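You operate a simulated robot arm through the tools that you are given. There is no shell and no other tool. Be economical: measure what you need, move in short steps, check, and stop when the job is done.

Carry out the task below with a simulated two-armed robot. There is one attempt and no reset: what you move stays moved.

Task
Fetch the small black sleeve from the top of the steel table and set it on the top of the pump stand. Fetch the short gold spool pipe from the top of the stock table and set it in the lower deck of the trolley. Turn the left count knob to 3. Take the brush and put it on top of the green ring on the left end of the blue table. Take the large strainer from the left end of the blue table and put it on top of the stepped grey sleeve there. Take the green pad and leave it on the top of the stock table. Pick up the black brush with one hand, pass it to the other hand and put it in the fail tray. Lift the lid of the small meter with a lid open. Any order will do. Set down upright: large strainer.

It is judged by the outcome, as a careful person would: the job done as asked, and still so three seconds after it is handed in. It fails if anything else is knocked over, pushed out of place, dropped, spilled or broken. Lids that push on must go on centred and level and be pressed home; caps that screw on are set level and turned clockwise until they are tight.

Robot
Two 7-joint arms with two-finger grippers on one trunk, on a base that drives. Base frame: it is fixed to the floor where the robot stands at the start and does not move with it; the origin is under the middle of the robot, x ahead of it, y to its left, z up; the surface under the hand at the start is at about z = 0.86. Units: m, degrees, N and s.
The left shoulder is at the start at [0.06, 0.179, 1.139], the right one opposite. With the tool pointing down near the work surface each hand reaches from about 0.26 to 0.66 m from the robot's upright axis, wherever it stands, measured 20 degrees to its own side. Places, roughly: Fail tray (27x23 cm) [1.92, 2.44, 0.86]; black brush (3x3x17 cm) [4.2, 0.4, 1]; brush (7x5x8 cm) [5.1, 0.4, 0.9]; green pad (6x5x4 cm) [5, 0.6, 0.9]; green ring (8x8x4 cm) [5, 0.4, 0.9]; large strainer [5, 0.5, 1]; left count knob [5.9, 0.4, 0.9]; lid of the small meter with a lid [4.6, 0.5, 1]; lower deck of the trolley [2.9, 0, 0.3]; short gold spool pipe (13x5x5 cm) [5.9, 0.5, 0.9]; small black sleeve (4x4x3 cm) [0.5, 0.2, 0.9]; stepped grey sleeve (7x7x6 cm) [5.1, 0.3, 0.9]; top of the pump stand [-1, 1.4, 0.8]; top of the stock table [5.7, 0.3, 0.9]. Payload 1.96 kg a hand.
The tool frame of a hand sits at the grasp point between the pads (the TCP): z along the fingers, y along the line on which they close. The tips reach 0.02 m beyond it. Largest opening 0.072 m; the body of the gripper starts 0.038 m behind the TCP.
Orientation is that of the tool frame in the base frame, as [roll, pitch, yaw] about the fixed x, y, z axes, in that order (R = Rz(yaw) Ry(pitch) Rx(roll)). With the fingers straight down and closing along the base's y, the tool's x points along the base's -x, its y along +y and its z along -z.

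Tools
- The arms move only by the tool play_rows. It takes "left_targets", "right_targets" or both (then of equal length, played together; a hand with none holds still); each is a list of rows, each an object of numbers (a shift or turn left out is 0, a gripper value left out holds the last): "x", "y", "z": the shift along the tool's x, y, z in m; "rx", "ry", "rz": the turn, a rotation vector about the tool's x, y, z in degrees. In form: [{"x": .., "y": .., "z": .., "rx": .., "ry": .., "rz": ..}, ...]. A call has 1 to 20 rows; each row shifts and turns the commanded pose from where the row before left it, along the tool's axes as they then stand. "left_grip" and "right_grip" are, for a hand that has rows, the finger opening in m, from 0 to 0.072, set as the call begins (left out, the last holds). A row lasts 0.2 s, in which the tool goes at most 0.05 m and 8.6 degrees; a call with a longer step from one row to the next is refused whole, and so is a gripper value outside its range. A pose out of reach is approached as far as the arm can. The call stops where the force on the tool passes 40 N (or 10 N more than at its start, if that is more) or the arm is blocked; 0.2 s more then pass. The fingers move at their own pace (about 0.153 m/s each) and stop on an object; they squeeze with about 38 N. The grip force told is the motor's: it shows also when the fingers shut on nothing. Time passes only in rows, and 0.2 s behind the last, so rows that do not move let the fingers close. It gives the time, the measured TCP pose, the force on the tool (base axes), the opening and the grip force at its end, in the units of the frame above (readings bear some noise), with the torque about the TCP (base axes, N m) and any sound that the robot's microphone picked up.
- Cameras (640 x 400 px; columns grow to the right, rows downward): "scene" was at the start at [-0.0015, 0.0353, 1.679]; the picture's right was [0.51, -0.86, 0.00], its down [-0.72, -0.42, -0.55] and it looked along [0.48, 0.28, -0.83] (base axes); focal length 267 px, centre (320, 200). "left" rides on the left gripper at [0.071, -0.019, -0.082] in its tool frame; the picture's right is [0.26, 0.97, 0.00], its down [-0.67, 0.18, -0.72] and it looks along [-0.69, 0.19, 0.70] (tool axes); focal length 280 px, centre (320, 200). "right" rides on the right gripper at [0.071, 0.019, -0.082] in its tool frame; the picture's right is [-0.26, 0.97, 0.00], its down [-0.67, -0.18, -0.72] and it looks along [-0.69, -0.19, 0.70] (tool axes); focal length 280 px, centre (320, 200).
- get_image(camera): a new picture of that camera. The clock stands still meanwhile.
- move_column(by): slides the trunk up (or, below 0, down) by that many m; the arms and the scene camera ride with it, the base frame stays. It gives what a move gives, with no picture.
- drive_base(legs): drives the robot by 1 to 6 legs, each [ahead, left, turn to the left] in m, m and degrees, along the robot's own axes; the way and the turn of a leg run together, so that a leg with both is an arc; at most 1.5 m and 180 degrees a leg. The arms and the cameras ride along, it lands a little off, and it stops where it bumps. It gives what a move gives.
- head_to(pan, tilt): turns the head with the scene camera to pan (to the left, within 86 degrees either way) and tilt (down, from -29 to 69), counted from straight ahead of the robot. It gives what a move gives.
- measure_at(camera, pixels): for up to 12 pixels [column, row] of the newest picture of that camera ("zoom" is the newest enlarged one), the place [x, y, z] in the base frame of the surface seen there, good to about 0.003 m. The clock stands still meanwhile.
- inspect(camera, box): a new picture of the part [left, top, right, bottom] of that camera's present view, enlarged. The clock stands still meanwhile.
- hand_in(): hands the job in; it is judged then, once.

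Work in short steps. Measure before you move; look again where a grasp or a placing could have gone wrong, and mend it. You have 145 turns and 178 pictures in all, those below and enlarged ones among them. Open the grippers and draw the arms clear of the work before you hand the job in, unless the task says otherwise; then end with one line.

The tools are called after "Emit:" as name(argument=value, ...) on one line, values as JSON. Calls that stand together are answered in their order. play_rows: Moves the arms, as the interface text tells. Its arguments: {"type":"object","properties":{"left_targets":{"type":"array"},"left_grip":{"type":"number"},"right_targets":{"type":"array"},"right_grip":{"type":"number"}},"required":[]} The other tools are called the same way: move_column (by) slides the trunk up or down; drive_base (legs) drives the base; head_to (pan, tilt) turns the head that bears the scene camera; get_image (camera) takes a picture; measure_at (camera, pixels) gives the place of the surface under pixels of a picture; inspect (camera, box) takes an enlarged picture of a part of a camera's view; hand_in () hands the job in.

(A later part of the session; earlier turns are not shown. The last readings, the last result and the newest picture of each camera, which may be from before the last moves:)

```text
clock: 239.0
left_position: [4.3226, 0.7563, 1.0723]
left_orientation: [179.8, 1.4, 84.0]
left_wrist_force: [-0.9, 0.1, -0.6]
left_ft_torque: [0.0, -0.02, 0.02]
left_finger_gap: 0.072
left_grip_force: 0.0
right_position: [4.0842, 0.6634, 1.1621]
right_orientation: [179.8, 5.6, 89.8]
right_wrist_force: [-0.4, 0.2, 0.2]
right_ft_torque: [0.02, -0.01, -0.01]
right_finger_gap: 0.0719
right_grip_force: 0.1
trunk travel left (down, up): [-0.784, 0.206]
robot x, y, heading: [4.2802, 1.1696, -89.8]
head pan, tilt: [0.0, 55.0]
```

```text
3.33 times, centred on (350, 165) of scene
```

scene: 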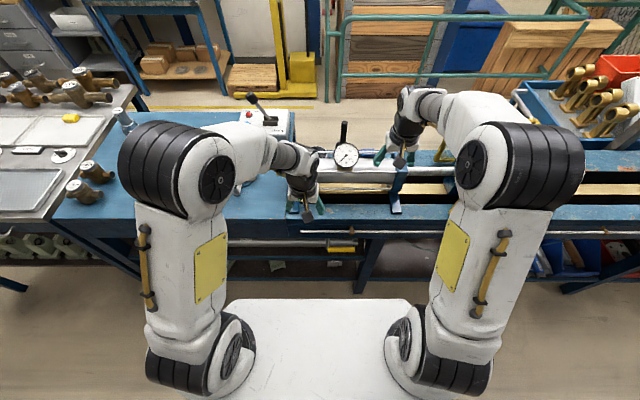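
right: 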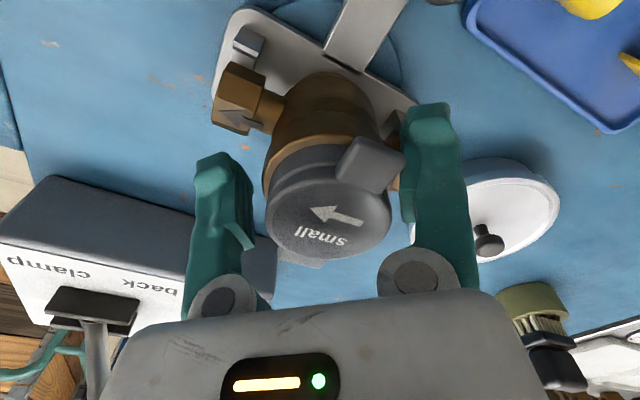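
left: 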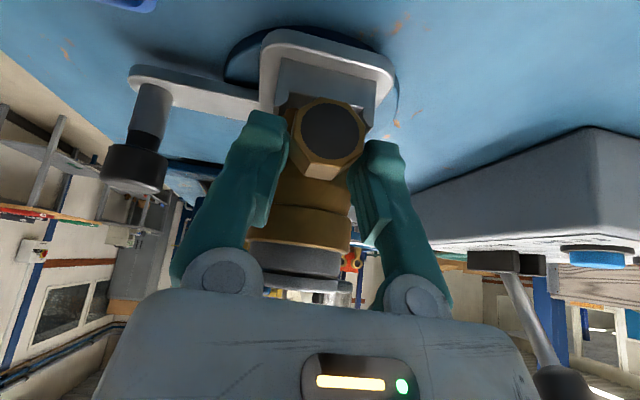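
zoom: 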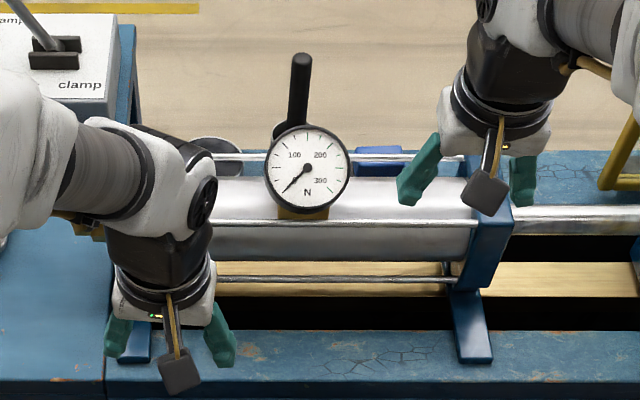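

Emit:
measure_at(camera="zoom", pixels=[[301, 60], [299, 80], [297, 105], [293, 118], [308, 145], [308, 128], [350, 190], [350, 225], [350, 160], [383, 153], [215, 145], [280, 130]])

```text
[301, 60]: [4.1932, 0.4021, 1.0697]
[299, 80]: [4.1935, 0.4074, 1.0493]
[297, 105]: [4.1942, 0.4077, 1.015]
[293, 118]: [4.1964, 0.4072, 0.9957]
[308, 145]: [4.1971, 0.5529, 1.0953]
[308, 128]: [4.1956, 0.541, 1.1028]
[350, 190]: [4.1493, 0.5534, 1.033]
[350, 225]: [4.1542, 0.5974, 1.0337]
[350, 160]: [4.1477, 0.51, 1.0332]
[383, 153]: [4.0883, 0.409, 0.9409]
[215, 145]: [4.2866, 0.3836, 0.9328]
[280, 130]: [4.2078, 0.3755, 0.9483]
```

Brush handle: vertical at (4.194, 0.405), from z≈0.995 to 1.075; gauge top ≈1.11 stands in front (y 0.55). I raise the left hand, level the right, and drive 0.22 m closer.

Emit:
play_rows(left_targets=[{"z": -0.045, "rz": -6}, {"z": -0.045, "ry": 1.4}, {}], right_targets=[{"z": 0.01}, {"ry": 5.5}, {}])

Emit:
drive_base(legs=[[0.21, 0, 0]])

Emit:
move_column(by=0.05)

```text
clock: 239.8
left_position: [4.3235, 0.757, 1.1522]
left_orientation: [-180.0, 0.2, 90.0]
left_wrist_force: [-0.3, -1.0, 0.4]
left_ft_torque: [0.03, -0.02, 0.01]
left_finger_gap: 0.0721
left_grip_force: 0.0
left hand out of reach, approached as far as the arm can: row 2
right_position: [4.083, 0.6616, 1.1513]
right_orientation: [179.8, 5.5, 89.8]
right_wrist_force: [-0.5, 0.1, 0.0]
right_ft_torque: [0.0, 0.06, -0.02]
right_finger_gap: 0.0719
right_grip_force: 0.1
right hand out of reach, approached as far as the arm can: row 2
trunk travel left (down, up): [-0.784, 0.206]
robot x, y, heading: [4.2795, 1.169, -89.7]
head pan, tilt: [0.0, 55.0]
```

```text
clock: 241.4
left_position: [4.3232, 0.5455, 1.1523]
left_orientation: [-180.0, 0.4, 90.0]
left_wrist_force: [-0.6, 0.3, -0.4]
left_ft_torque: [0.02, 0.02, 0.0]
left_finger_gap: 0.0723
left_grip_force: 0.1
right_position: [4.0846, 0.4497, 1.1517]
right_orientation: [179.9, 5.7, 89.9]
right_wrist_force: [0.1, -0.2, -0.1]
right_ft_torque: [0.03, -0.01, -0.01]
right_finger_gap: 0.0724
right_grip_force: 0.0
trunk travel left (down, up): [-0.784, 0.206]
robot x, y, heading: [4.2791, 0.9568, -89.8]
head pan, tilt: [0.0, 55.0]
```

```text
clock: 242.3
left_position: [4.325, 0.5443, 1.2027]
left_orientation: [-180.0, 0.5, 90.0]
left_wrist_force: [0.4, -0.6, 0.5]
left_ft_torque: [0.03, -0.01, 0.0]
left_finger_gap: 0.072
left_grip_force: 0.1
right_position: [4.0843, 0.4507, 1.2011]
right_orientation: [179.8, 5.6, 90.0]
right_wrist_force: [0.9, -0.6, -0.5]
right_ft_torque: [0.01, -0.03, -0.01]
right_finger_gap: 0.0721
right_grip_force: 0.1
trunk travel left (down, up): [-0.834, 0.156]
robot x, y, heading: [4.2788, 0.9598, -89.9]
head pan, tilt: [0.0, 55.0]
```

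I move the right hand over the brush handle and look down.

Emit:
play_rows(right_targets=[{"x": -0.0157, "y": 0.0365, "z": 0.01}, {"x": -0.0157, "y": 0.0365, "z": 0.01}, {"x": -0.0157, "y": 0.0365, "z": 0.01}, {"ry": 5.6}, {}], right_grip=0.06)

Emit:
get_image(camera="right")

```text
clock: 243.5
left_position: [4.3235, 0.5441, 1.2031]
left_orientation: [180.0, 0.3, 90.1]
left_wrist_force: [-0.8, 1.2, -0.7]
left_ft_torque: [-0.02, 0.02, 0.0]
left_finger_gap: 0.0717
left_grip_force: 0.1
right_position: [4.1658, 0.4105, 1.1821]
right_orientation: [179.8, 5.8, 89.9]
right_wrist_force: [0.8, -1.1, -0.1]
right_ft_torque: [-0.01, 0.01, -0.02]
right_finger_gap: 0.0599
right_grip_force: 0.0
right hand out of reach, approached as far as the arm can: row 3, 4
trunk travel left (down, up): [-0.834, 0.156]
robot x, y, heading: [4.2807, 0.9597, -89.7]
head pan, tilt: [0.0, 55.0]
```

```text
46 pictures are left
```

right: 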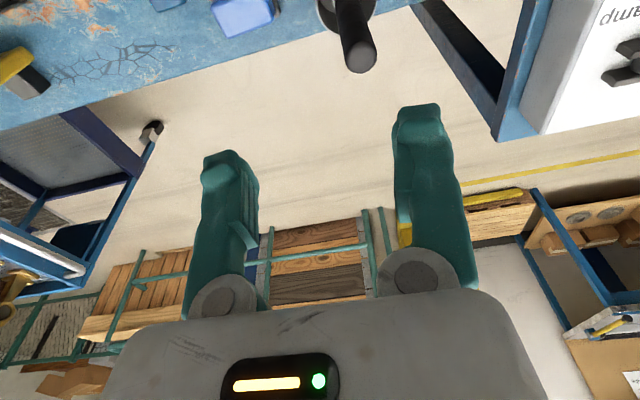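

Out of reach a bit: I drive 5 cm closer and raise the column 10 cm, then position above the handle.

Emit:
move_column(by=0.1)

Emit:
drive_base(legs=[[0.05, 0, 0]])

Emit:
play_rows(right_targets=[{"ry": 5.8, "y": 0.014, "z": 0.03}, {"y": 0.014, "z": 0.04, "x": 0.02}, {"z": 0.04, "x": 0.02}, {}])

Emit:
get_image(camera="right")

```text
clock: 244.9
left_position: [4.3244, 0.5456, 1.3027]
left_orientation: [-179.9, 0.5, 90.1]
left_wrist_force: [0.4, 0.0, 0.0]
left_ft_torque: [-0.03, 0.02, -0.01]
left_finger_gap: 0.0723
left_grip_force: 0.1
right_position: [4.1653, 0.4115, 1.2831]
right_orientation: [179.7, 5.8, 89.9]
right_wrist_force: [0.6, 0.2, -0.1]
right_ft_torque: [-0.02, -0.01, 0.0]
right_finger_gap: 0.0599
right_grip_force: 0.1
trunk travel left (down, up): [-0.934, 0.056]
robot x, y, heading: [4.2818, 0.9594, -89.9]
head pan, tilt: [0.0, 55.0]
```

```text
clock: 245.9
left_position: [4.3228, 0.4967, 1.2996]
left_orientation: [-179.9, -0.1, 89.5]
left_wrist_force: [0.4, -0.8, -0.8]
left_ft_torque: [0.06, 0.01, 0.04]
left_finger_gap: 0.0719
left_grip_force: 0.1
right_position: [4.1638, 0.3647, 1.2796]
right_orientation: [179.8, 5.6, 89.5]
right_wrist_force: [0.3, -0.4, -0.4]
right_ft_torque: [0.08, -0.01, 0.0]
right_finger_gap: 0.0599
right_grip_force: 0.1
trunk travel left (down, up): [-0.934, 0.056]
robot x, y, heading: [4.2848, 0.9174, -90.4]
head pan, tilt: [0.0, 55.0]
stopped in leg 1: the robot was blocked; the commanded pose is now the measured one
```

```text
clock: 246.9
left_position: [4.3214, 0.5055, 1.3036]
left_orientation: [-180.0, 0.4, 89.7]
left_wrist_force: [0.2, 0.7, 0.0]
left_ft_torque: [-0.01, -0.01, 0.0]
left_finger_gap: 0.0719
left_grip_force: 0.1
right_position: [4.1796, 0.4026, 1.2]
right_orientation: [179.8, 5.9, 89.4]
right_wrist_force: [-0.8, -0.4, 0.4]
right_ft_torque: [-0.03, -0.01, 0.01]
right_finger_gap: 0.06
right_grip_force: 0.0
right hand out of reach, approached as far as the arm can: row 1
trunk travel left (down, up): [-0.934, 0.056]
robot x, y, heading: [4.2783, 0.9164, -90.2]
head pan, tilt: [0.0, 55.0]
```

```text
45 pictures are left
```

right: 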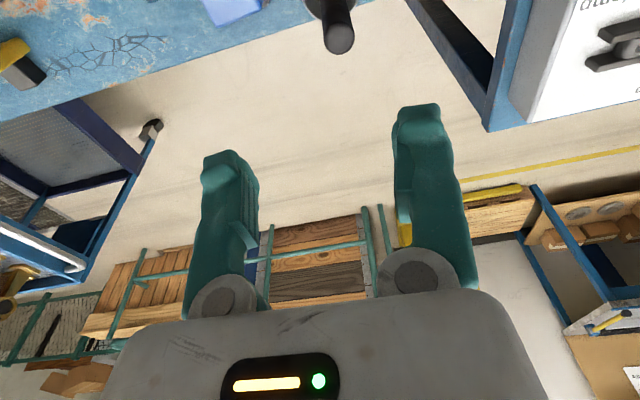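

The base touched the bench (a bit of back-off later). I level the hand and lower toward the handle.

Emit:
play_rows(right_targets=[{"ry": 5.9, "y": 0.007}, {"y": 0.007, "z": 0.03}, {"z": 0.03}, {}])

Emit:
get_image(camera="right")

```text
clock: 247.9
left_position: [4.3219, 0.5027, 1.3019]
left_orientation: [180.0, 0.3, 89.5]
left_wrist_force: [0.1, 0.1, -0.5]
left_ft_torque: [0.01, 0.02, 0.01]
left_finger_gap: 0.072
left_grip_force: 0.0
right_position: [4.1917, 0.4009, 1.1401]
right_orientation: [179.8, -0.1, 89.5]
right_wrist_force: [-0.4, -0.9, -0.3]
right_ft_torque: [0.0, 0.04, -0.03]
right_finger_gap: 0.0598
right_grip_force: 0.0
trunk travel left (down, up): [-0.934, 0.056]
robot x, y, heading: [4.28, 0.9155, -90.1]
head pan, tilt: [0.0, 55.0]
```

```text
44 pictures are left
```

right: 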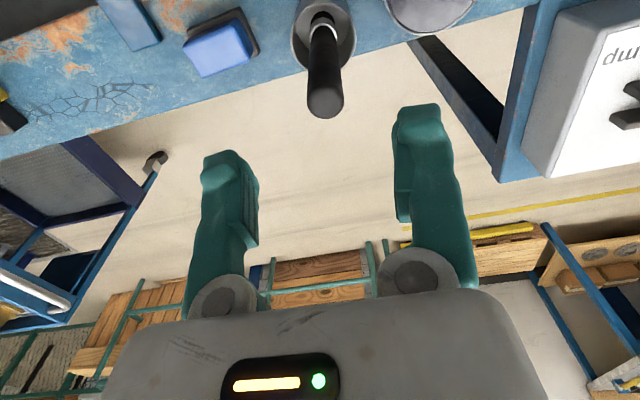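

Handle top (325,98) is within 3 mm of the axis. I descend 0.08 m, grip and lift with the column.

Emit:
play_rows(right_targets=[{"x": 0.002, "y": 0.0027, "z": 0.03}, {"z": 0.03}, {"z": 0.02}, {}])

Emit:
play_rows(right_targets=[{}, {}, {}], right_grip=0.0)

Emit:
play_rows(right_targets=[{"z": -0.03}, {"z": -0.04}, {"z": -0.04}, {"z": -0.03}, {}])

Emit:
move_column(by=0.055)

Emit:
get_image(camera="scene")

```text
clock: 248.9
left_position: [4.3221, 0.503, 1.3015]
left_orientation: [-179.9, 0.4, 89.6]
left_wrist_force: [0.5, 0.3, 0.7]
left_ft_torque: [-0.01, 0.01, -0.03]
left_finger_gap: 0.0721
left_grip_force: 0.2
right_position: [4.1946, 0.4025, 1.059]
right_orientation: [179.8, -0.1, 89.4]
right_wrist_force: [0.8, 0.5, 0.9]
right_ft_torque: [0.02, 0.02, 0.02]
right_finger_gap: 0.0601
right_grip_force: 0.0
trunk travel left (down, up): [-0.934, 0.056]
robot x, y, heading: [4.282, 0.9186, -90.2]
head pan, tilt: [0.0, 55.0]
```

```text
clock: 249.7
left_position: [4.323, 0.5029, 1.302]
left_orientation: [179.9, 0.4, 89.5]
left_wrist_force: [0.1, -0.3, -0.2]
left_ft_torque: [0.0, 0.01, 0.06]
left_finger_gap: 0.072
left_grip_force: 0.1
right_position: [4.1948, 0.4025, 1.0589]
right_orientation: [179.8, 0.0, 89.5]
right_wrist_force: [0.3, 1.1, 0.4]
right_ft_torque: [-0.02, 0.02, 0.02]
right_finger_gap: 0.0194
right_grip_force: 37.8
trunk travel left (down, up): [-0.934, 0.056]
robot x, y, heading: [4.282, 0.9191, -90.3]
head pan, tilt: [0.0, 55.0]
```

```text
clock: 250.9
left_position: [4.3228, 0.5019, 1.3024]
left_orientation: [179.9, 0.3, 89.6]
left_wrist_force: [0.2, -1.0, -0.3]
left_ft_torque: [0.04, 0.03, 0.0]
left_finger_gap: 0.0721
left_grip_force: 0.0
right_position: [4.1939, 0.4024, 1.1996]
right_orientation: [179.7, -0.1, 89.6]
right_wrist_force: [-0.9, -0.5, -0.5]
right_ft_torque: [-0.01, 0.0, 0.0]
right_finger_gap: 0.0198
right_grip_force: 37.8
trunk travel left (down, up): [-0.934, 0.056]
robot x, y, heading: [4.2812, 0.9162, -90.2]
head pan, tilt: [0.0, 55.0]
```

```text
clock: 251.9
left_position: [4.3221, 0.5025, 1.3567]
left_orientation: [180.0, 0.3, 89.7]
left_wrist_force: [-0.1, -1.0, -0.1]
left_ft_torque: [-0.03, 0.0, 0.01]
left_finger_gap: 0.0722
left_grip_force: 0.1
right_position: [4.195, 0.4027, 1.2535]
right_orientation: [179.8, 0.0, 89.5]
right_wrist_force: [-0.7, -0.5, -1.0]
right_ft_torque: [0.0, 0.01, 0.03]
right_finger_gap: 0.0198
right_grip_force: 38.4
trunk travel left (down, up): [-0.989, 0.001]
robot x, y, heading: [4.2801, 0.9162, -90.2]
head pan, tilt: [0.0, 55.0]
```

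```text
43 pictures are left
```

scene: 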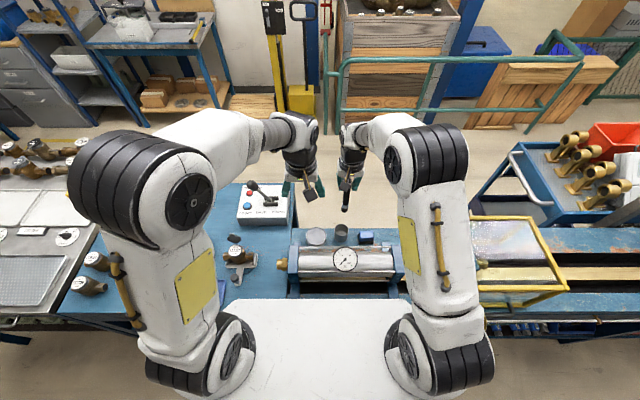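

The brush is out of the cup. I lift another 2 cm and swing it sideways (−x) past the gauge, then back the base off.

Emit:
play_rows(right_targets=[{"z": -0.02}, {"y": -0.04}, {"y": -0.04}, {"y": -0.04}, {}])

Emit:
drive_base(legs=[[-0.45, 0, 0]])

Emit:
get_image(camera="scene")

```text
clock: 253.1
left_position: [4.3232, 0.5032, 1.3572]
left_orientation: [180.0, 0.4, 89.6]
left_wrist_force: [-0.2, -0.5, -0.3]
left_ft_torque: [0.0, 0.0, -0.02]
left_finger_gap: 0.0717
left_grip_force: 0.1
right_position: [4.074, 0.4048, 1.2738]
right_orientation: [179.8, -0.1, 89.4]
right_wrist_force: [0.5, 0.1, -0.7]
right_ft_torque: [0.02, 0.04, 0.04]
right_finger_gap: 0.0195
right_grip_force: 38.1
trunk travel left (down, up): [-0.989, 0.001]
robot x, y, heading: [4.2816, 0.9122, -89.8]
head pan, tilt: [0.0, 55.0]
```

```text
clock: 255.8
left_position: [4.3239, 0.9473, 1.3577]
left_orientation: [-179.9, 0.2, 89.6]
left_wrist_force: [-0.9, -0.4, -0.9]
left_ft_torque: [0.01, 0.03, -0.01]
left_finger_gap: 0.0719
left_grip_force: 0.1
right_position: [4.0754, 0.847, 1.2744]
right_orientation: [179.7, 0.0, 89.5]
right_wrist_force: [0.0, 0.1, -0.7]
right_ft_torque: [0.03, -0.03, 0.0]
right_finger_gap: 0.02
right_grip_force: 37.8
trunk travel left (down, up): [-0.989, 0.001]
robot x, y, heading: [4.2852, 1.3653, -90.2]
head pan, tilt: [0.0, 55.0]
```

```text
42 pictures are left
```

scene: 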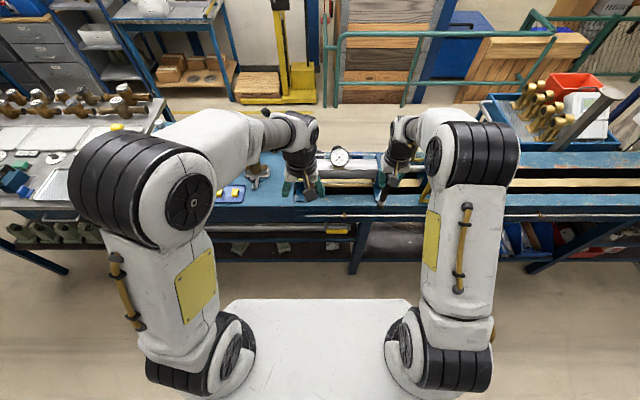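

For the hand-over I bring the brush in front of me with the right hand while the left moves out and turns to approach sideways.

Emit:
play_rows(left_targets=[{"y": 0.04}, {"y": 0.04}, {"y": 0.04}, {"y": 0.03}, {}], right_targets=[{"x": 0.0136, "y": 0.032, "z": 0.005}, {"x": 0.0136, "y": 0.032, "z": 0.005}, {"x": 0.0136, "y": 0.032, "z": 0.005}, {"x": 0.0136, "y": 0.032, "z": 0.005}, {"x": 0.0136, "y": 0.032, "z": 0.005}])

Emit:
play_rows(left_targets=[{"rz": 8.2}, {"rz": 8.2}, {"rz": 8.2}, {"rz": 8.2}, {"rz": 8.2}, {"rz": 8.2}, {"rz": 8.2}, {"rz": 8.2}, {"rz": 8.2}, {"rz": 8.2}, {"rz": 8.0}, {"ry": -8.2}, {"ry": -8.2}, {"ry": -8.2}, {"ry": -8.2}, {"ry": -8.2}, {"ry": -8.2}, {"ry": -8.2}, {"ry": -8.2}, {}], left_grip=0.06)

Emit:
inspect(camera="scene", box=[240, 100, 420, 260])

```text
clock: 257.0
left_position: [4.4755, 0.9485, 1.3574]
left_orientation: [180.0, 0.4, 89.5]
left_wrist_force: [0.2, -0.2, -0.6]
left_ft_torque: [0.0, 0.02, 0.01]
left_finger_gap: 0.0721
left_grip_force: 0.0
right_position: [4.2383, 0.9168, 1.2498]
right_orientation: [179.8, 0.0, 89.4]
right_wrist_force: [1.1, 0.1, -0.4]
right_ft_torque: [-0.01, 0.03, -0.04]
right_finger_gap: 0.0194
right_grip_force: 38.2
trunk travel left (down, up): [-0.989, 0.001]
robot x, y, heading: [4.2824, 1.3653, -90.2]
head pan, tilt: [0.0, 55.0]
```

```text
clock: 261.2
left_position: [4.4658, 0.9517, 1.3658]
left_orientation: [178.1, 34.3, 0.9]
left_wrist_force: [0.6, 0.3, 0.8]
left_ft_torque: [0.02, 0.0, 0.01]
left_finger_gap: 0.0599
left_grip_force: 0.0
left hand out of reach, approached as far as the arm can: row 14, 15, 16, 17, 19
right_position: [4.2355, 0.916, 1.2494]
right_orientation: [179.7, -0.1, 89.4]
right_wrist_force: [-0.4, 0.2, 0.0]
right_ft_torque: [-0.03, -0.03, 0.0]
right_finger_gap: 0.0195
right_grip_force: 38.0
trunk travel left (down, up): [-0.989, 0.001]
robot x, y, heading: [4.2822, 1.3603, -90.3]
head pan, tilt: [0.0, 55.0]
```

```text
2.50 times, centred on (330, 180) of scene
```

zoom: 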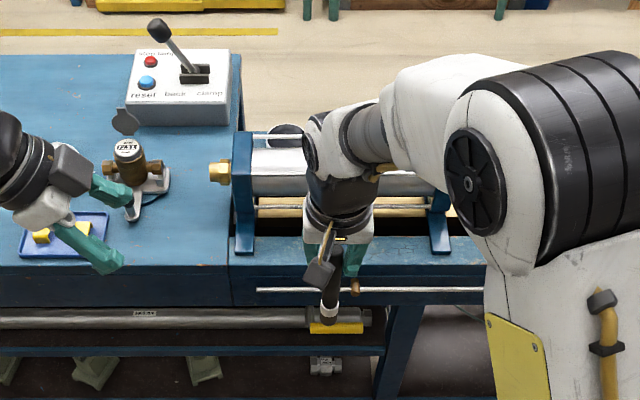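

Tilt was limited by reach up there. I lower the left hand toward the brush and tilt further.

Emit:
play_rows(left_targets=[{"x": 0.0013, "y": 0.006, "z": 0.0377}, {"x": 0.0013, "y": 0.006, "z": 0.0377}, {"x": 0.0013, "y": 0.006, "z": 0.0377}, {"x": 0.0013, "y": 0.006, "z": 0.0377}, {"x": 0.0013, "y": 0.006, "z": 0.0377}, {"ry": -8.2}, {"ry": -8.2}, {"ry": -8.2}, {"ry": -8.2}, {}])

Emit:
get_image(camera="left")

```text
clock: 263.4
left_position: [4.3674, 0.9153, 1.2079]
left_orientation: [175.8, 67.3, -2.0]
left_wrist_force: [0.0, 0.4, 0.9]
left_ft_torque: [0.01, 0.05, -0.02]
left_finger_gap: 0.0599
left_grip_force: 0.1
right_position: [4.2373, 0.9159, 1.2491]
right_orientation: [179.8, -0.1, 89.6]
right_wrist_force: [-0.2, -0.6, 0.1]
right_ft_torque: [0.0, 0.03, -0.03]
right_finger_gap: 0.0199
right_grip_force: 37.8
trunk travel left (down, up): [-0.989, 0.001]
robot x, y, heading: [4.2811, 1.3645, -90.2]
head pan, tilt: [0.0, 55.0]
```

```text
40 pictures are left
```

left: 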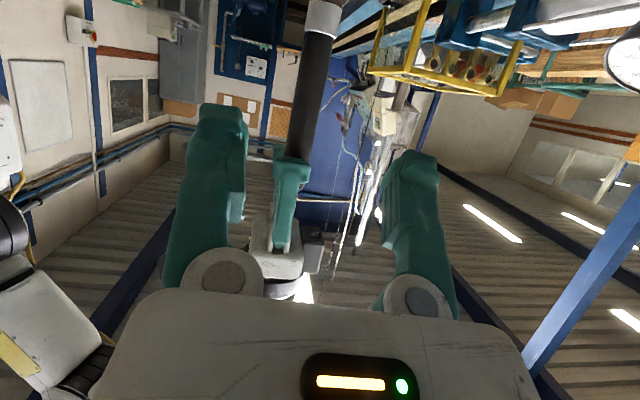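

The handle is centred between the left fingers; ferrule at (322,18). I measure handle points.

Emit:
measure_at(camera="left", pixels=[[322, 12], [316, 38], [308, 80], [300, 120], [293, 155]])

```text
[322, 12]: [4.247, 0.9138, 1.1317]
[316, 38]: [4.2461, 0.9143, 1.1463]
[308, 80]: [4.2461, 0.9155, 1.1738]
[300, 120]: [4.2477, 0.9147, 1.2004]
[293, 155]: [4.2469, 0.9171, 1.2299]
```

Emit:
play_rows(left_targets=[{"x": -0.0221, "y": -0.005}, {"z": 0.045}, {"z": 0.045}, {"z": 0.025}, {"z": 0.0156}, {}])

Emit:
play_rows(left_targets=[{}, {}, {}], left_grip=0.0)

Emit:
get_image(camera="left")

```text
clock: 264.8
left_position: [4.2382, 0.9141, 1.1762]
left_orientation: [175.8, 67.2, -1.7]
left_wrist_force: [-0.3, -0.5, 0.6]
left_ft_torque: [0.0, -0.01, 0.02]
left_finger_gap: 0.0601
left_grip_force: 0.1
right_position: [4.2369, 0.9143, 1.2477]
right_orientation: [179.8, -0.2, 89.4]
right_wrist_force: [-0.5, 0.5, -1.4]
right_ft_torque: [0.01, -0.01, 0.02]
right_finger_gap: 0.0196
right_grip_force: 38.1
trunk travel left (down, up): [-0.989, 0.001]
robot x, y, heading: [4.2848, 1.3609, -90.1]
head pan, tilt: [0.0, 55.0]
```

```text
clock: 265.6
left_position: [4.2393, 0.9147, 1.1766]
left_orientation: [175.8, 67.1, -1.7]
left_wrist_force: [-9.0, -21.0, -13.2]
left_ft_torque: [0.39, -0.41, 0.1]
left_finger_gap: 0.0159
left_grip_force: 38.0
right_position: [4.2374, 0.917, 1.25]
right_orientation: [179.8, -0.1, 89.5]
right_wrist_force: [8.5, 21.1, 14.4]
right_ft_torque: [1.16, -0.26, 0.02]
right_finger_gap: 0.0198
right_grip_force: 37.7
trunk travel left (down, up): [-0.989, 0.001]
robot x, y, heading: [4.2843, 1.361, -90.1]
head pan, tilt: [0.0, 55.0]
```

```text
39 pictures are left
```

left: 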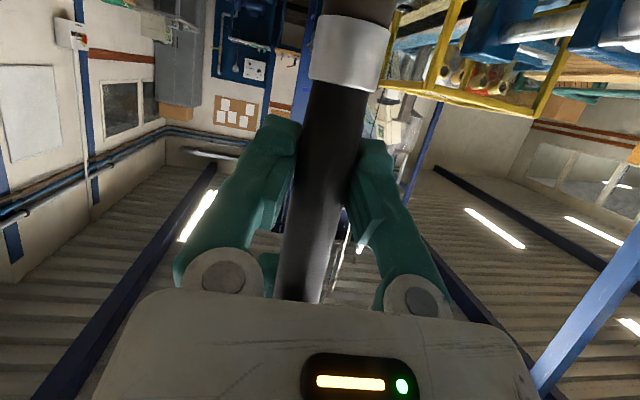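

The left hand has it. I open the right and lift it clear.

Emit:
play_rows(right_targets=[{}, {}], right_grip=0.05)

Emit:
play_rows(right_targets=[{"z": -0.03}, {"z": -0.03}, {"z": -0.02}, {"y": -0.04}, {"y": -0.04}, {"y": -0.04}, {"y": -0.04}, {}])

Emit:
inspect(camera="scene", box=[240, 120, 420, 280])

```text
clock: 266.2
left_position: [4.2395, 0.915, 1.1766]
left_orientation: [176.0, 67.2, -1.9]
left_wrist_force: [9.7, 6.3, 0.1]
left_ft_torque: [-0.39, 0.6, 0.16]
left_finger_gap: 0.016
left_grip_force: 37.9
right_position: [4.2353, 0.9149, 1.2485]
right_orientation: [179.7, 0.0, 89.3]
right_wrist_force: [-9.0, -5.9, 0.5]
right_ft_torque: [-0.09, 0.08, -0.18]
right_finger_gap: 0.0439
right_grip_force: 0.2
trunk travel left (down, up): [-0.989, 0.001]
robot x, y, heading: [4.2834, 1.3601, -90.1]
head pan, tilt: [0.0, 55.0]
```

```text
clock: 268.0
left_position: [4.2404, 0.9149, 1.1764]
left_orientation: [175.9, 67.2, -1.8]
left_wrist_force: [-0.8, -0.3, -0.1]
left_ft_torque: [-0.02, -0.03, -0.03]
left_finger_gap: 0.0155
left_grip_force: 38.1
right_position: [4.0764, 0.9183, 1.3287]
right_orientation: [179.7, -0.1, 89.5]
right_wrist_force: [0.3, -0.9, -0.6]
right_ft_torque: [0.01, -0.02, 0.0]
right_finger_gap: 0.0501
right_grip_force: 0.1
trunk travel left (down, up): [-0.989, 0.001]
robot x, y, heading: [4.2873, 1.3602, -90.2]
head pan, tilt: [0.0, 55.0]
```

```text
2.50 times, centred on (330, 200) of scene
```

zoom: 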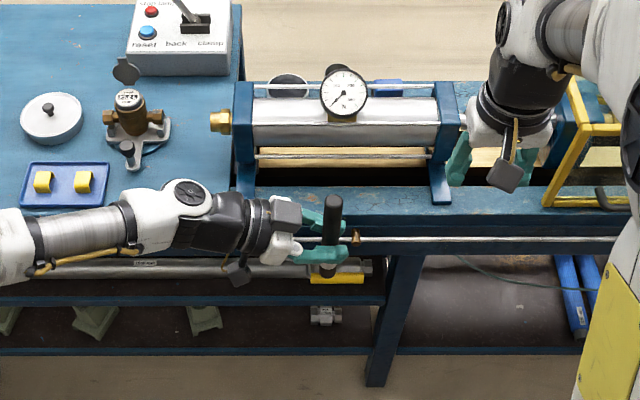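

Brush handed to the left hand. I turn around and drive to the fail tray bench on the other side of the aisle.

Emit:
drive_base(legs=[[0, 0, 180], [0, 1.45, 0], [0, 0.72, 0]])

Emit:
head_to(pan=5, tilt=42)

Emit:
get_image(camera="scene")

```text
clock: 286.0
left_position: [2.1721, 1.8517, 1.1765]
left_orientation: [175.9, 67.1, 177.1]
left_wrist_force: [0.1, -0.8, 0.3]
left_ft_torque: [-0.01, 0.0, 0.0]
left_finger_gap: 0.014
left_grip_force: 37.7
right_position: [2.335, 1.8445, 1.3288]
right_orientation: [179.7, -0.1, -91.7]
right_wrist_force: [0.0, 0.1, 0.0]
right_ft_torque: [0.02, -0.02, 0.02]
right_finger_gap: 0.05
right_grip_force: 0.1
trunk travel left (down, up): [-0.989, 0.001]
robot x, y, heading: [2.1196, 1.4055, 88.8]
head pan, tilt: [0.0, 55.0]
```

```text
clock: 286.8
left_position: [2.1713, 1.8514, 1.1763]
left_orientation: [176.0, 67.3, 177.0]
left_wrist_force: [0.1, -0.2, -0.7]
left_ft_torque: [-0.01, 0.0, -0.01]
left_finger_gap: 0.014
left_grip_force: 38.3
right_position: [2.3328, 1.8443, 1.3284]
right_orientation: [179.9, 0.0, -91.6]
right_wrist_force: [0.1, 0.3, 0.0]
right_ft_torque: [0.0, -0.01, 0.0]
right_finger_gap: 0.0502
right_grip_force: 0.0
trunk travel left (down, up): [-0.989, 0.001]
robot x, y, heading: [2.1155, 1.4037, 88.8]
head pan, tilt: [5.0, 42.0]
```

```text
37 pictures are left
```

scene: 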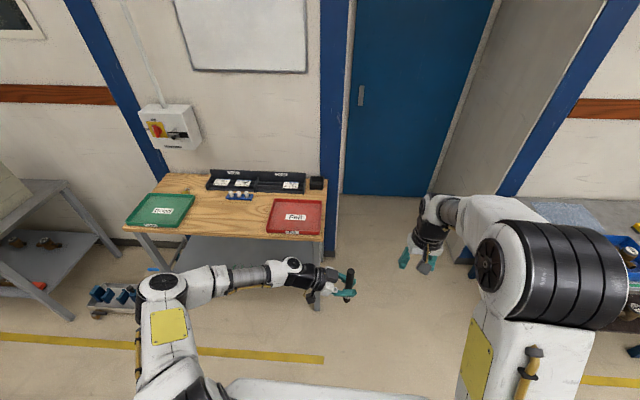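

I measure the fail tray (red) and simultaneously rotate the brush to horizontal.

Emit:
measure_at(camera="scene", pixels=[[276, 201], [320, 202], [268, 231], [322, 235], [296, 217], [283, 226], [310, 208], [315, 184], [300, 240]])

Emit:
play_rows(left_targets=[{"ry": 8.2}, {"ry": 8.2}, {"ry": 8.2}, {"ry": 8.2}, {"ry": 8.2}, {"ry": 8.2}, {"ry": 8.2}, {"ry": 8.2}, {"ry": 8.2}, {"ry": 8.2}, {"ry": 8.2}, {}])

Emit:
inspect(camera="scene", box=[240, 180, 400, 320])

```text
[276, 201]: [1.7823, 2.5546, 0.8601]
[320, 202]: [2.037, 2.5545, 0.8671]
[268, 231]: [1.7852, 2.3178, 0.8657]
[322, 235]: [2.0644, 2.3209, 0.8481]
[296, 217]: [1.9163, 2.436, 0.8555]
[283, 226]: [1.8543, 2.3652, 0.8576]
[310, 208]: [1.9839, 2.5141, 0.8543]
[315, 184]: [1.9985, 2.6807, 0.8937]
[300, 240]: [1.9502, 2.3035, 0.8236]
```

```text
clock: 289.4
left_position: [2.1714, 1.8512, 1.1775]
left_orientation: [178.3, -20.2, -178.4]
left_wrist_force: [-0.1, -0.5, -0.2]
left_ft_torque: [0.02, 0.0, 0.02]
left_finger_gap: 0.0143
left_grip_force: 38.0
right_position: [2.3346, 1.8449, 1.3294]
right_orientation: [179.8, -0.1, -91.6]
right_wrist_force: [0.4, 0.0, 0.6]
right_ft_torque: [0.04, 0.0, 0.0]
right_finger_gap: 0.05
right_grip_force: 0.1
trunk travel left (down, up): [-0.989, 0.001]
robot x, y, heading: [2.12, 1.4011, 88.6]
head pan, tilt: [5.0, 42.0]
```

```text
2.86 times, centred on (320, 250) of scene
```

zoom: 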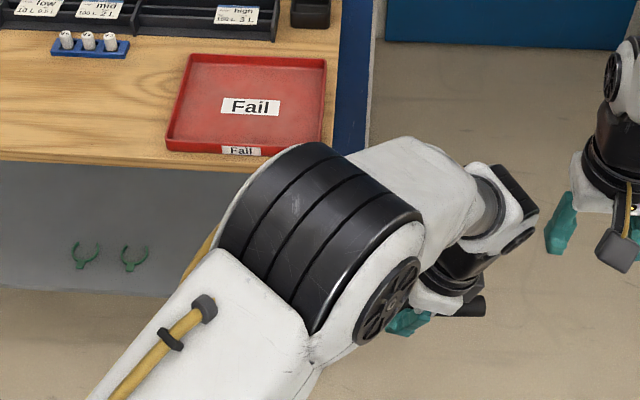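

Tray interior spans x 1.79–2.04, y 2.33–2.55, floor 0.855. I drive in front of it and lower the column.

Emit:
drive_base(legs=[[0.47, 0.1, 1.3]])

Emit:
move_column(by=-0.17)

```text
clock: 292.2
left_position: [2.0672, 2.3228, 1.1776]
left_orientation: [178.2, -20.2, -177.2]
left_wrist_force: [0.3, 0.6, -0.4]
left_ft_torque: [0.03, 0.0, 0.01]
left_finger_gap: 0.0138
left_grip_force: 38.1
right_position: [2.2294, 2.3195, 1.3301]
right_orientation: [179.8, 0.0, -90.3]
right_wrist_force: [0.1, -0.4, -1.1]
right_ft_torque: [0.0, 0.01, -0.01]
right_finger_gap: 0.05
right_grip_force: 0.1
trunk travel left (down, up): [-0.989, 0.001]
robot x, y, heading: [2.0237, 1.8742, 90.1]
head pan, tilt: [5.0, 42.0]
```

```text
clock: 294.1
left_position: [2.0669, 2.3248, 1.0068]
left_orientation: [178.2, -20.2, -177.2]
left_wrist_force: [0.0, 0.0, -0.2]
left_ft_torque: [-0.01, 0.01, -0.03]
left_finger_gap: 0.0138
left_grip_force: 38.1
right_position: [2.2291, 2.3212, 1.1599]
right_orientation: [179.7, -0.1, -90.2]
right_wrist_force: [0.4, -0.6, 0.2]
right_ft_torque: [0.03, 0.0, 0.03]
right_finger_gap: 0.0501
right_grip_force: 0.1
trunk travel left (down, up): [-0.819, 0.171]
robot x, y, heading: [2.0224, 1.8757, 90.1]
head pan, tilt: [5.0, 42.0]
```

Emit:
play_rows(left_targets=[{"x": 0.0274, "y": 0.0241, "z": 0.0109}, {"x": 0.0274, "y": 0.0241, "z": 0.0109}, {"x": 0.0274, "y": 0.0241, "z": 0.0109}, {"x": 0.0274, "y": 0.0241, "z": 0.0109}, {"x": 0.0274, "y": 0.0241, "z": 0.0109}, {"x": -0.0138, "y": -0.0012, "z": 0.0375}, {"x": -0.0138, "y": -0.0012, "z": 0.0375}, {}])

Emit:
inspect(camera="scene", box=[230, 160, 410, 300])

```text
clock: 295.9
left_position: [1.9143, 2.4392, 0.9262]
left_orientation: [178.2, -20.2, -177.2]
left_wrist_force: [-0.3, -0.6, -0.8]
left_ft_torque: [-0.01, 0.01, 0.01]
left_finger_gap: 0.0137
left_grip_force: 38.2
right_position: [2.2291, 2.3214, 1.159]
right_orientation: [179.8, 0.0, -90.3]
right_wrist_force: [-0.2, 0.0, 0.7]
right_ft_torque: [0.04, 0.0, -0.01]
right_finger_gap: 0.0503
right_grip_force: 0.0
trunk travel left (down, up): [-0.819, 0.171]
robot x, y, heading: [2.0234, 1.8787, 90.0]
head pan, tilt: [5.0, 42.0]
```

```text
2.86 times, centred on (320, 230) of scene
```

zoom: 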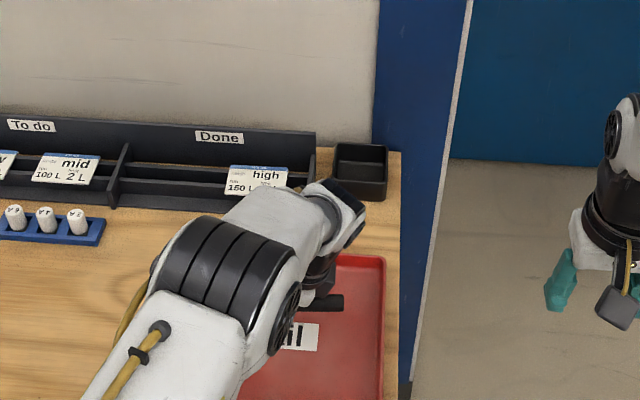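

The brush is over the tray. I lower to just above the floor and release gently.

Emit:
play_rows(left_targets=[{"x": -0.0069, "z": 0.0188}, {"x": -0.0052, "z": 0.0141}, {"x": -0.0034, "z": 0.0094}, {}])

Emit:
play_rows(left_targets=[{}, {}], left_grip=0.026)

Emit:
play_rows(left_targets=[{"x": 0.0104, "z": -0.0282}, {"x": 0.0138, "z": -0.0375}, {"x": 0.0138, "z": -0.0375}, {"y": -0.04, "z": -0.02}, {"y": -0.04, "z": -0.02}, {"y": -0.04}, {"y": -0.02, "x": -0.03}, {"x": -0.04}, {}])

Emit:
inspect(camera="scene", box=[230, 180, 410, 320])

```text
clock: 296.9
left_position: [1.9157, 2.4395, 0.8819]
left_orientation: [178.2, -20.2, -177.3]
left_wrist_force: [-0.3, 0.8, -1.0]
left_ft_torque: [-0.02, 0.01, -0.06]
left_finger_gap: 0.0141
left_grip_force: 37.9
right_position: [2.2291, 2.3213, 1.1585]
right_orientation: [179.8, -0.2, -90.3]
right_wrist_force: [0.0, 0.9, -0.4]
right_ft_torque: [-0.02, -0.01, 0.02]
right_finger_gap: 0.0501
right_grip_force: 0.0
trunk travel left (down, up): [-0.819, 0.171]
robot x, y, heading: [2.0252, 1.8774, 89.9]
head pan, tilt: [5.0, 42.0]
```

```text
clock: 297.5
left_position: [1.916, 2.4415, 0.881]
left_orientation: [178.1, -20.1, -177.2]
left_wrist_force: [1.4, 0.6, 0.2]
left_ft_torque: [0.02, -0.02, 0.0]
left_finger_gap: 0.0259
left_grip_force: 0.1
right_position: [2.2292, 2.3206, 1.1593]
right_orientation: [179.8, -0.1, -90.2]
right_wrist_force: [-0.3, 0.7, 0.2]
right_ft_torque: [0.01, 0.03, 0.02]
right_finger_gap: 0.0499
right_grip_force: 0.0
trunk travel left (down, up): [-0.819, 0.171]
robot x, y, heading: [2.0258, 1.8741, 90.0]
head pan, tilt: [5.0, 42.0]
```

```text
clock: 299.5
left_position: [2.0, 2.2999, 1.0018]
left_orientation: [178.3, -20.1, -177.1]
left_wrist_force: [0.3, -0.5, 1.0]
left_ft_torque: [0.02, 0.0, 0.01]
left_finger_gap: 0.026
left_grip_force: 0.1
right_position: [2.2292, 2.3213, 1.1595]
right_orientation: [179.9, 0.0, -90.4]
right_wrist_force: [0.5, -0.2, 0.9]
right_ft_torque: [-0.03, -0.01, -0.01]
right_finger_gap: 0.05
right_grip_force: 0.0
trunk travel left (down, up): [-0.819, 0.171]
robot x, y, heading: [2.022, 1.8749, 90.1]
head pan, tilt: [5.0, 42.0]
```

```text
2.86 times, centred on (320, 250) of scene
```

zoom: 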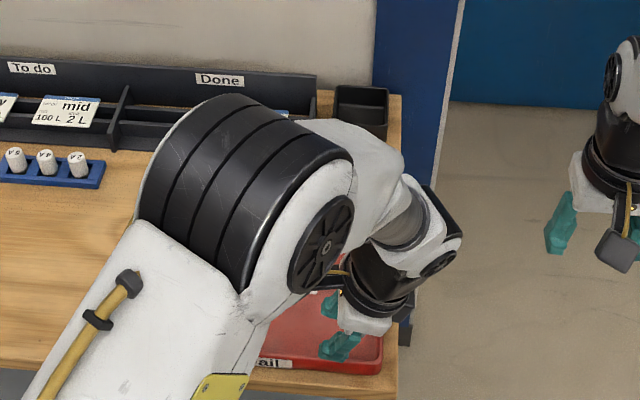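

I back off and check the tray.

Emit:
drive_base(legs=[[-0.5, 0, 0]])

Emit:
inspect(camera="scene", box=[220, 160, 380, 280])

```text
clock: 302.5
left_position: [2.0011, 1.8024, 1.0022]
left_orientation: [178.3, -20.2, -177.3]
left_wrist_force: [0.0, -0.5, -0.1]
left_ft_torque: [0.0, -0.01, 0.01]
left_finger_gap: 0.0259
left_grip_force: 0.1
right_position: [2.2294, 1.8239, 1.1589]
right_orientation: [179.8, 0.0, -90.5]
right_wrist_force: [-0.9, -0.6, -0.8]
right_ft_torque: [-0.01, -0.02, -0.05]
right_finger_gap: 0.0499
right_grip_force: 0.1
trunk travel left (down, up): [-0.819, 0.171]
robot x, y, heading: [2.0218, 1.3756, 89.9]
head pan, tilt: [5.0, 42.0]
```

```text
3.33 times, centred on (300, 220) of scene
```

zoom: 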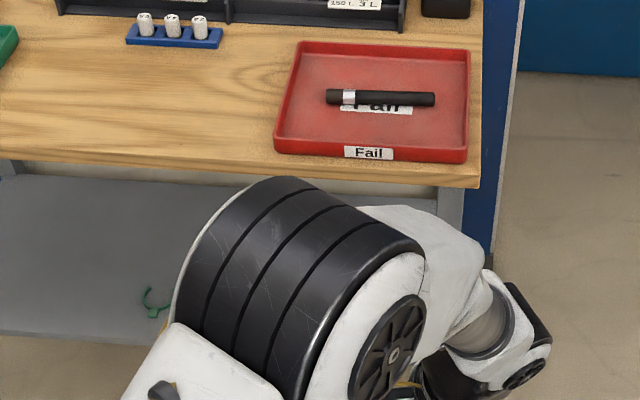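

The brush lies in the fail tray. Next: the pipe; first I look at the trolley and its access from the aisle.

Emit:
play_rows(left_targets=[{"ry": -6.7}, {"ry": -6.7}, {"ry": -6.8}, {"z": -0.04}, {"z": -0.04}, {"z": -0.04}, {}], left_grip=0.072)

Emit:
drive_base(legs=[[0, 0, 180], [0, 0.9, 0]])

Emit:
head_to(pan=0, tilt=38)

Emit:
get_image(camera="scene")

```text
clock: 304.1
left_position: [2.0013, 1.799, 1.1217]
left_orientation: [178.4, 0.0, -177.9]
left_wrist_force: [-0.2, 0.0, 0.5]
left_ft_torque: [-0.01, 0.01, -0.01]
left_finger_gap: 0.072
left_grip_force: 0.1
right_position: [2.2302, 1.8245, 1.1574]
right_orientation: [179.8, -0.1, -90.5]
right_wrist_force: [0.1, 0.8, -0.2]
right_ft_torque: [0.01, 0.01, -0.01]
right_finger_gap: 0.05
right_grip_force: 0.1
trunk travel left (down, up): [-0.819, 0.171]
robot x, y, heading: [2.0249, 1.3773, 89.8]
head pan, tilt: [5.0, 42.0]
```

```text
clock: 316.2
left_position: [2.9544, 0.9641, 1.1212]
left_orientation: [178.3, 0.0, 2.4]
left_wrist_force: [-0.1, -0.1, -0.3]
left_ft_torque: [0.04, -0.01, 0.01]
left_finger_gap: 0.0718
left_grip_force: 0.1
right_position: [2.7253, 0.9392, 1.1592]
right_orientation: [179.7, -0.1, 89.9]
right_wrist_force: [0.5, -0.1, -0.6]
right_ft_torque: [-0.01, 0.01, 0.01]
right_finger_gap: 0.05
right_grip_force: 0.0
trunk travel left (down, up): [-0.819, 0.171]
robot x, y, heading: [2.929, 1.3824, -89.7]
head pan, tilt: [5.0, 42.0]
```

```text
clock: 316.9
left_position: [2.9541, 0.9648, 1.1212]
left_orientation: [178.3, 0.0, 2.5]
left_wrist_force: [0.3, -0.4, 0.1]
left_ft_torque: [0.01, -0.03, -0.01]
left_finger_gap: 0.0718
left_grip_force: 0.0
right_position: [2.7258, 0.9392, 1.1598]
right_orientation: [179.8, -0.1, 89.9]
right_wrist_force: [0.8, 0.6, 0.3]
right_ft_torque: [-0.02, 0.0, 0.01]
right_finger_gap: 0.0499
right_grip_force: 0.0
trunk travel left (down, up): [-0.819, 0.171]
robot x, y, heading: [2.9283, 1.3838, -89.8]
head pan, tilt: [0.0, 38.0]
```

```text
32 pictures are left
```

scene: 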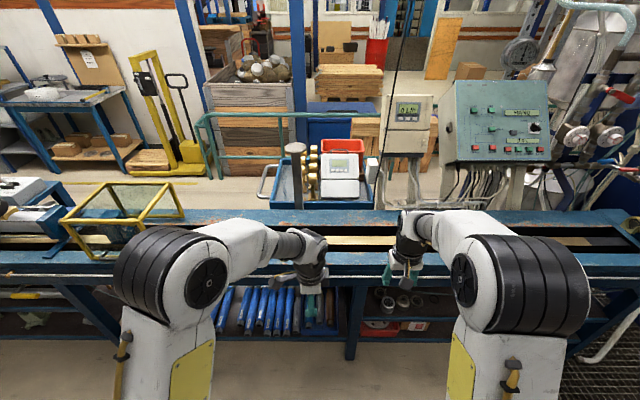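

The trolley's upper tray is at (320,185), behind the bench, so its lower deck must be reached from the back side. I measure trolley, rail and free floor there.

Emit:
measure_at(camera="scene", pixels=[[262, 185], [275, 205], [370, 206], [378, 165], [290, 165], [212, 175], [200, 180], [243, 190], [400, 195], [180, 170], [110, 172], [225, 212]])

Emit:
inspect(camera="scene", box=[180, 110, 440, 230])

```text
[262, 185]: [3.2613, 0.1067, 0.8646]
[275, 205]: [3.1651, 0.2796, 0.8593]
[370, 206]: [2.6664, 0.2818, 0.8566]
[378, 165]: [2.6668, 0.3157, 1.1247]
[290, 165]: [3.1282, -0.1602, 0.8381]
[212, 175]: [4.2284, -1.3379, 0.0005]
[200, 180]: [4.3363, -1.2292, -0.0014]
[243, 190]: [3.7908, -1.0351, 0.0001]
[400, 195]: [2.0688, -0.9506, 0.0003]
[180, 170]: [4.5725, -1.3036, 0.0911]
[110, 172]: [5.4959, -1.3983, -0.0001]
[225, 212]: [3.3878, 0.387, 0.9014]
```

```text
2.46 times, centred on (310, 170) of scene
```

zoom: 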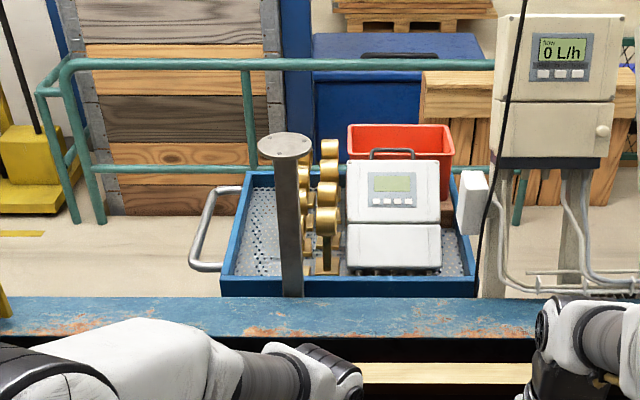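

Turn budget is tight, so I combine steps: drive to the stock table with the hand high, then picture the passage on the left of the stock table and the pipe.

Emit:
drive_base(legs=[[0, 1.44, 0], [0, 1.43, 0], [0.38, 0, 0]])

Emit:
head_to(pan=55, tilt=35)

Emit:
get_image(camera="scene")

Emit:
get_image(camera="left")

Emit:
measure_at(camera="scene", pixels=[[320, 200], [400, 200], [240, 200], [320, 150], [400, 150], [240, 150], [480, 150], [320, 260], [240, 260], [400, 120], [320, 110], [480, 110]])

```text
clock: 332.7
left_position: [5.8284, 0.6166, 1.1221]
left_orientation: [178.3, 0.0, 3.0]
left_wrist_force: [0.3, 0.7, 0.1]
left_ft_torque: [0.03, 0.0, 0.02]
left_finger_gap: 0.0721
left_grip_force: 0.1
right_position: [5.5997, 0.5916, 1.1588]
right_orientation: [179.8, 0.0, 90.4]
right_wrist_force: [0.9, -0.1, -0.5]
right_ft_torque: [0.0, -0.01, -0.03]
right_finger_gap: 0.0501
right_grip_force: 0.0
trunk travel left (down, up): [-0.819, 0.171]
robot x, y, heading: [5.7974, 1.0358, -89.5]
head pan, tilt: [0.0, 38.0]
```

```text
clock: 333.9
left_position: [5.8274, 0.6179, 1.1214]
left_orientation: [178.4, -0.1, 2.9]
left_wrist_force: [0.4, -0.2, -0.4]
left_ft_torque: [0.02, -0.03, -0.03]
left_finger_gap: 0.072
left_grip_force: 0.1
right_position: [5.5998, 0.5895, 1.1581]
right_orientation: [179.8, -0.1, 90.5]
right_wrist_force: [0.2, 0.4, -0.2]
right_ft_torque: [0.01, 0.03, -0.02]
right_finger_gap: 0.0499
right_grip_force: 0.1
trunk travel left (down, up): [-0.819, 0.171]
robot x, y, heading: [5.7983, 1.0367, -89.2]
head pan, tilt: [55.0, 35.0]
```

```text
30 pictures are left
```

scene: 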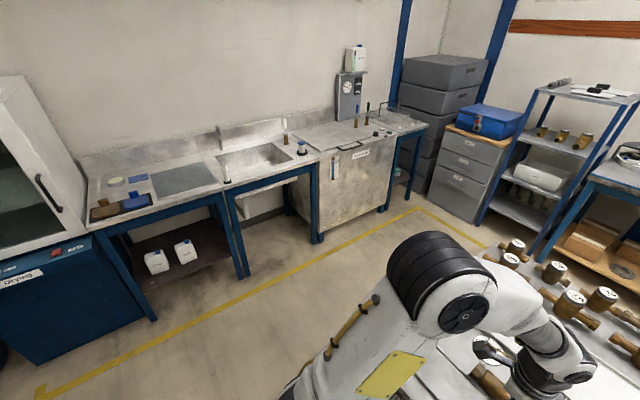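

```text
29 pictures are left
```

left: 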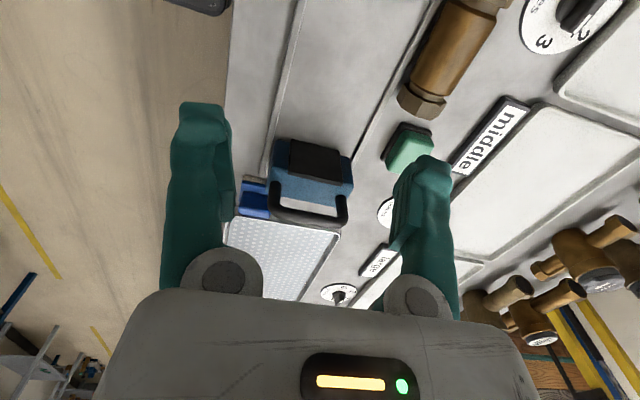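

```text
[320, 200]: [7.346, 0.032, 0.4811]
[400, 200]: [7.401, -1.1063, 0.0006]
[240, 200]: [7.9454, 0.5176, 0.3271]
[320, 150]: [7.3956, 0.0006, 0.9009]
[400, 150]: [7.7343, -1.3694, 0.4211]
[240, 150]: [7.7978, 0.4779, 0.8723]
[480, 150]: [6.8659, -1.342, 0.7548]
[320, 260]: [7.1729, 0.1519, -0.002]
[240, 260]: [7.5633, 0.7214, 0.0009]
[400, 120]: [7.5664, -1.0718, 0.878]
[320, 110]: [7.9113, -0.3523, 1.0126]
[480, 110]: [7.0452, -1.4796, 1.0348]
```

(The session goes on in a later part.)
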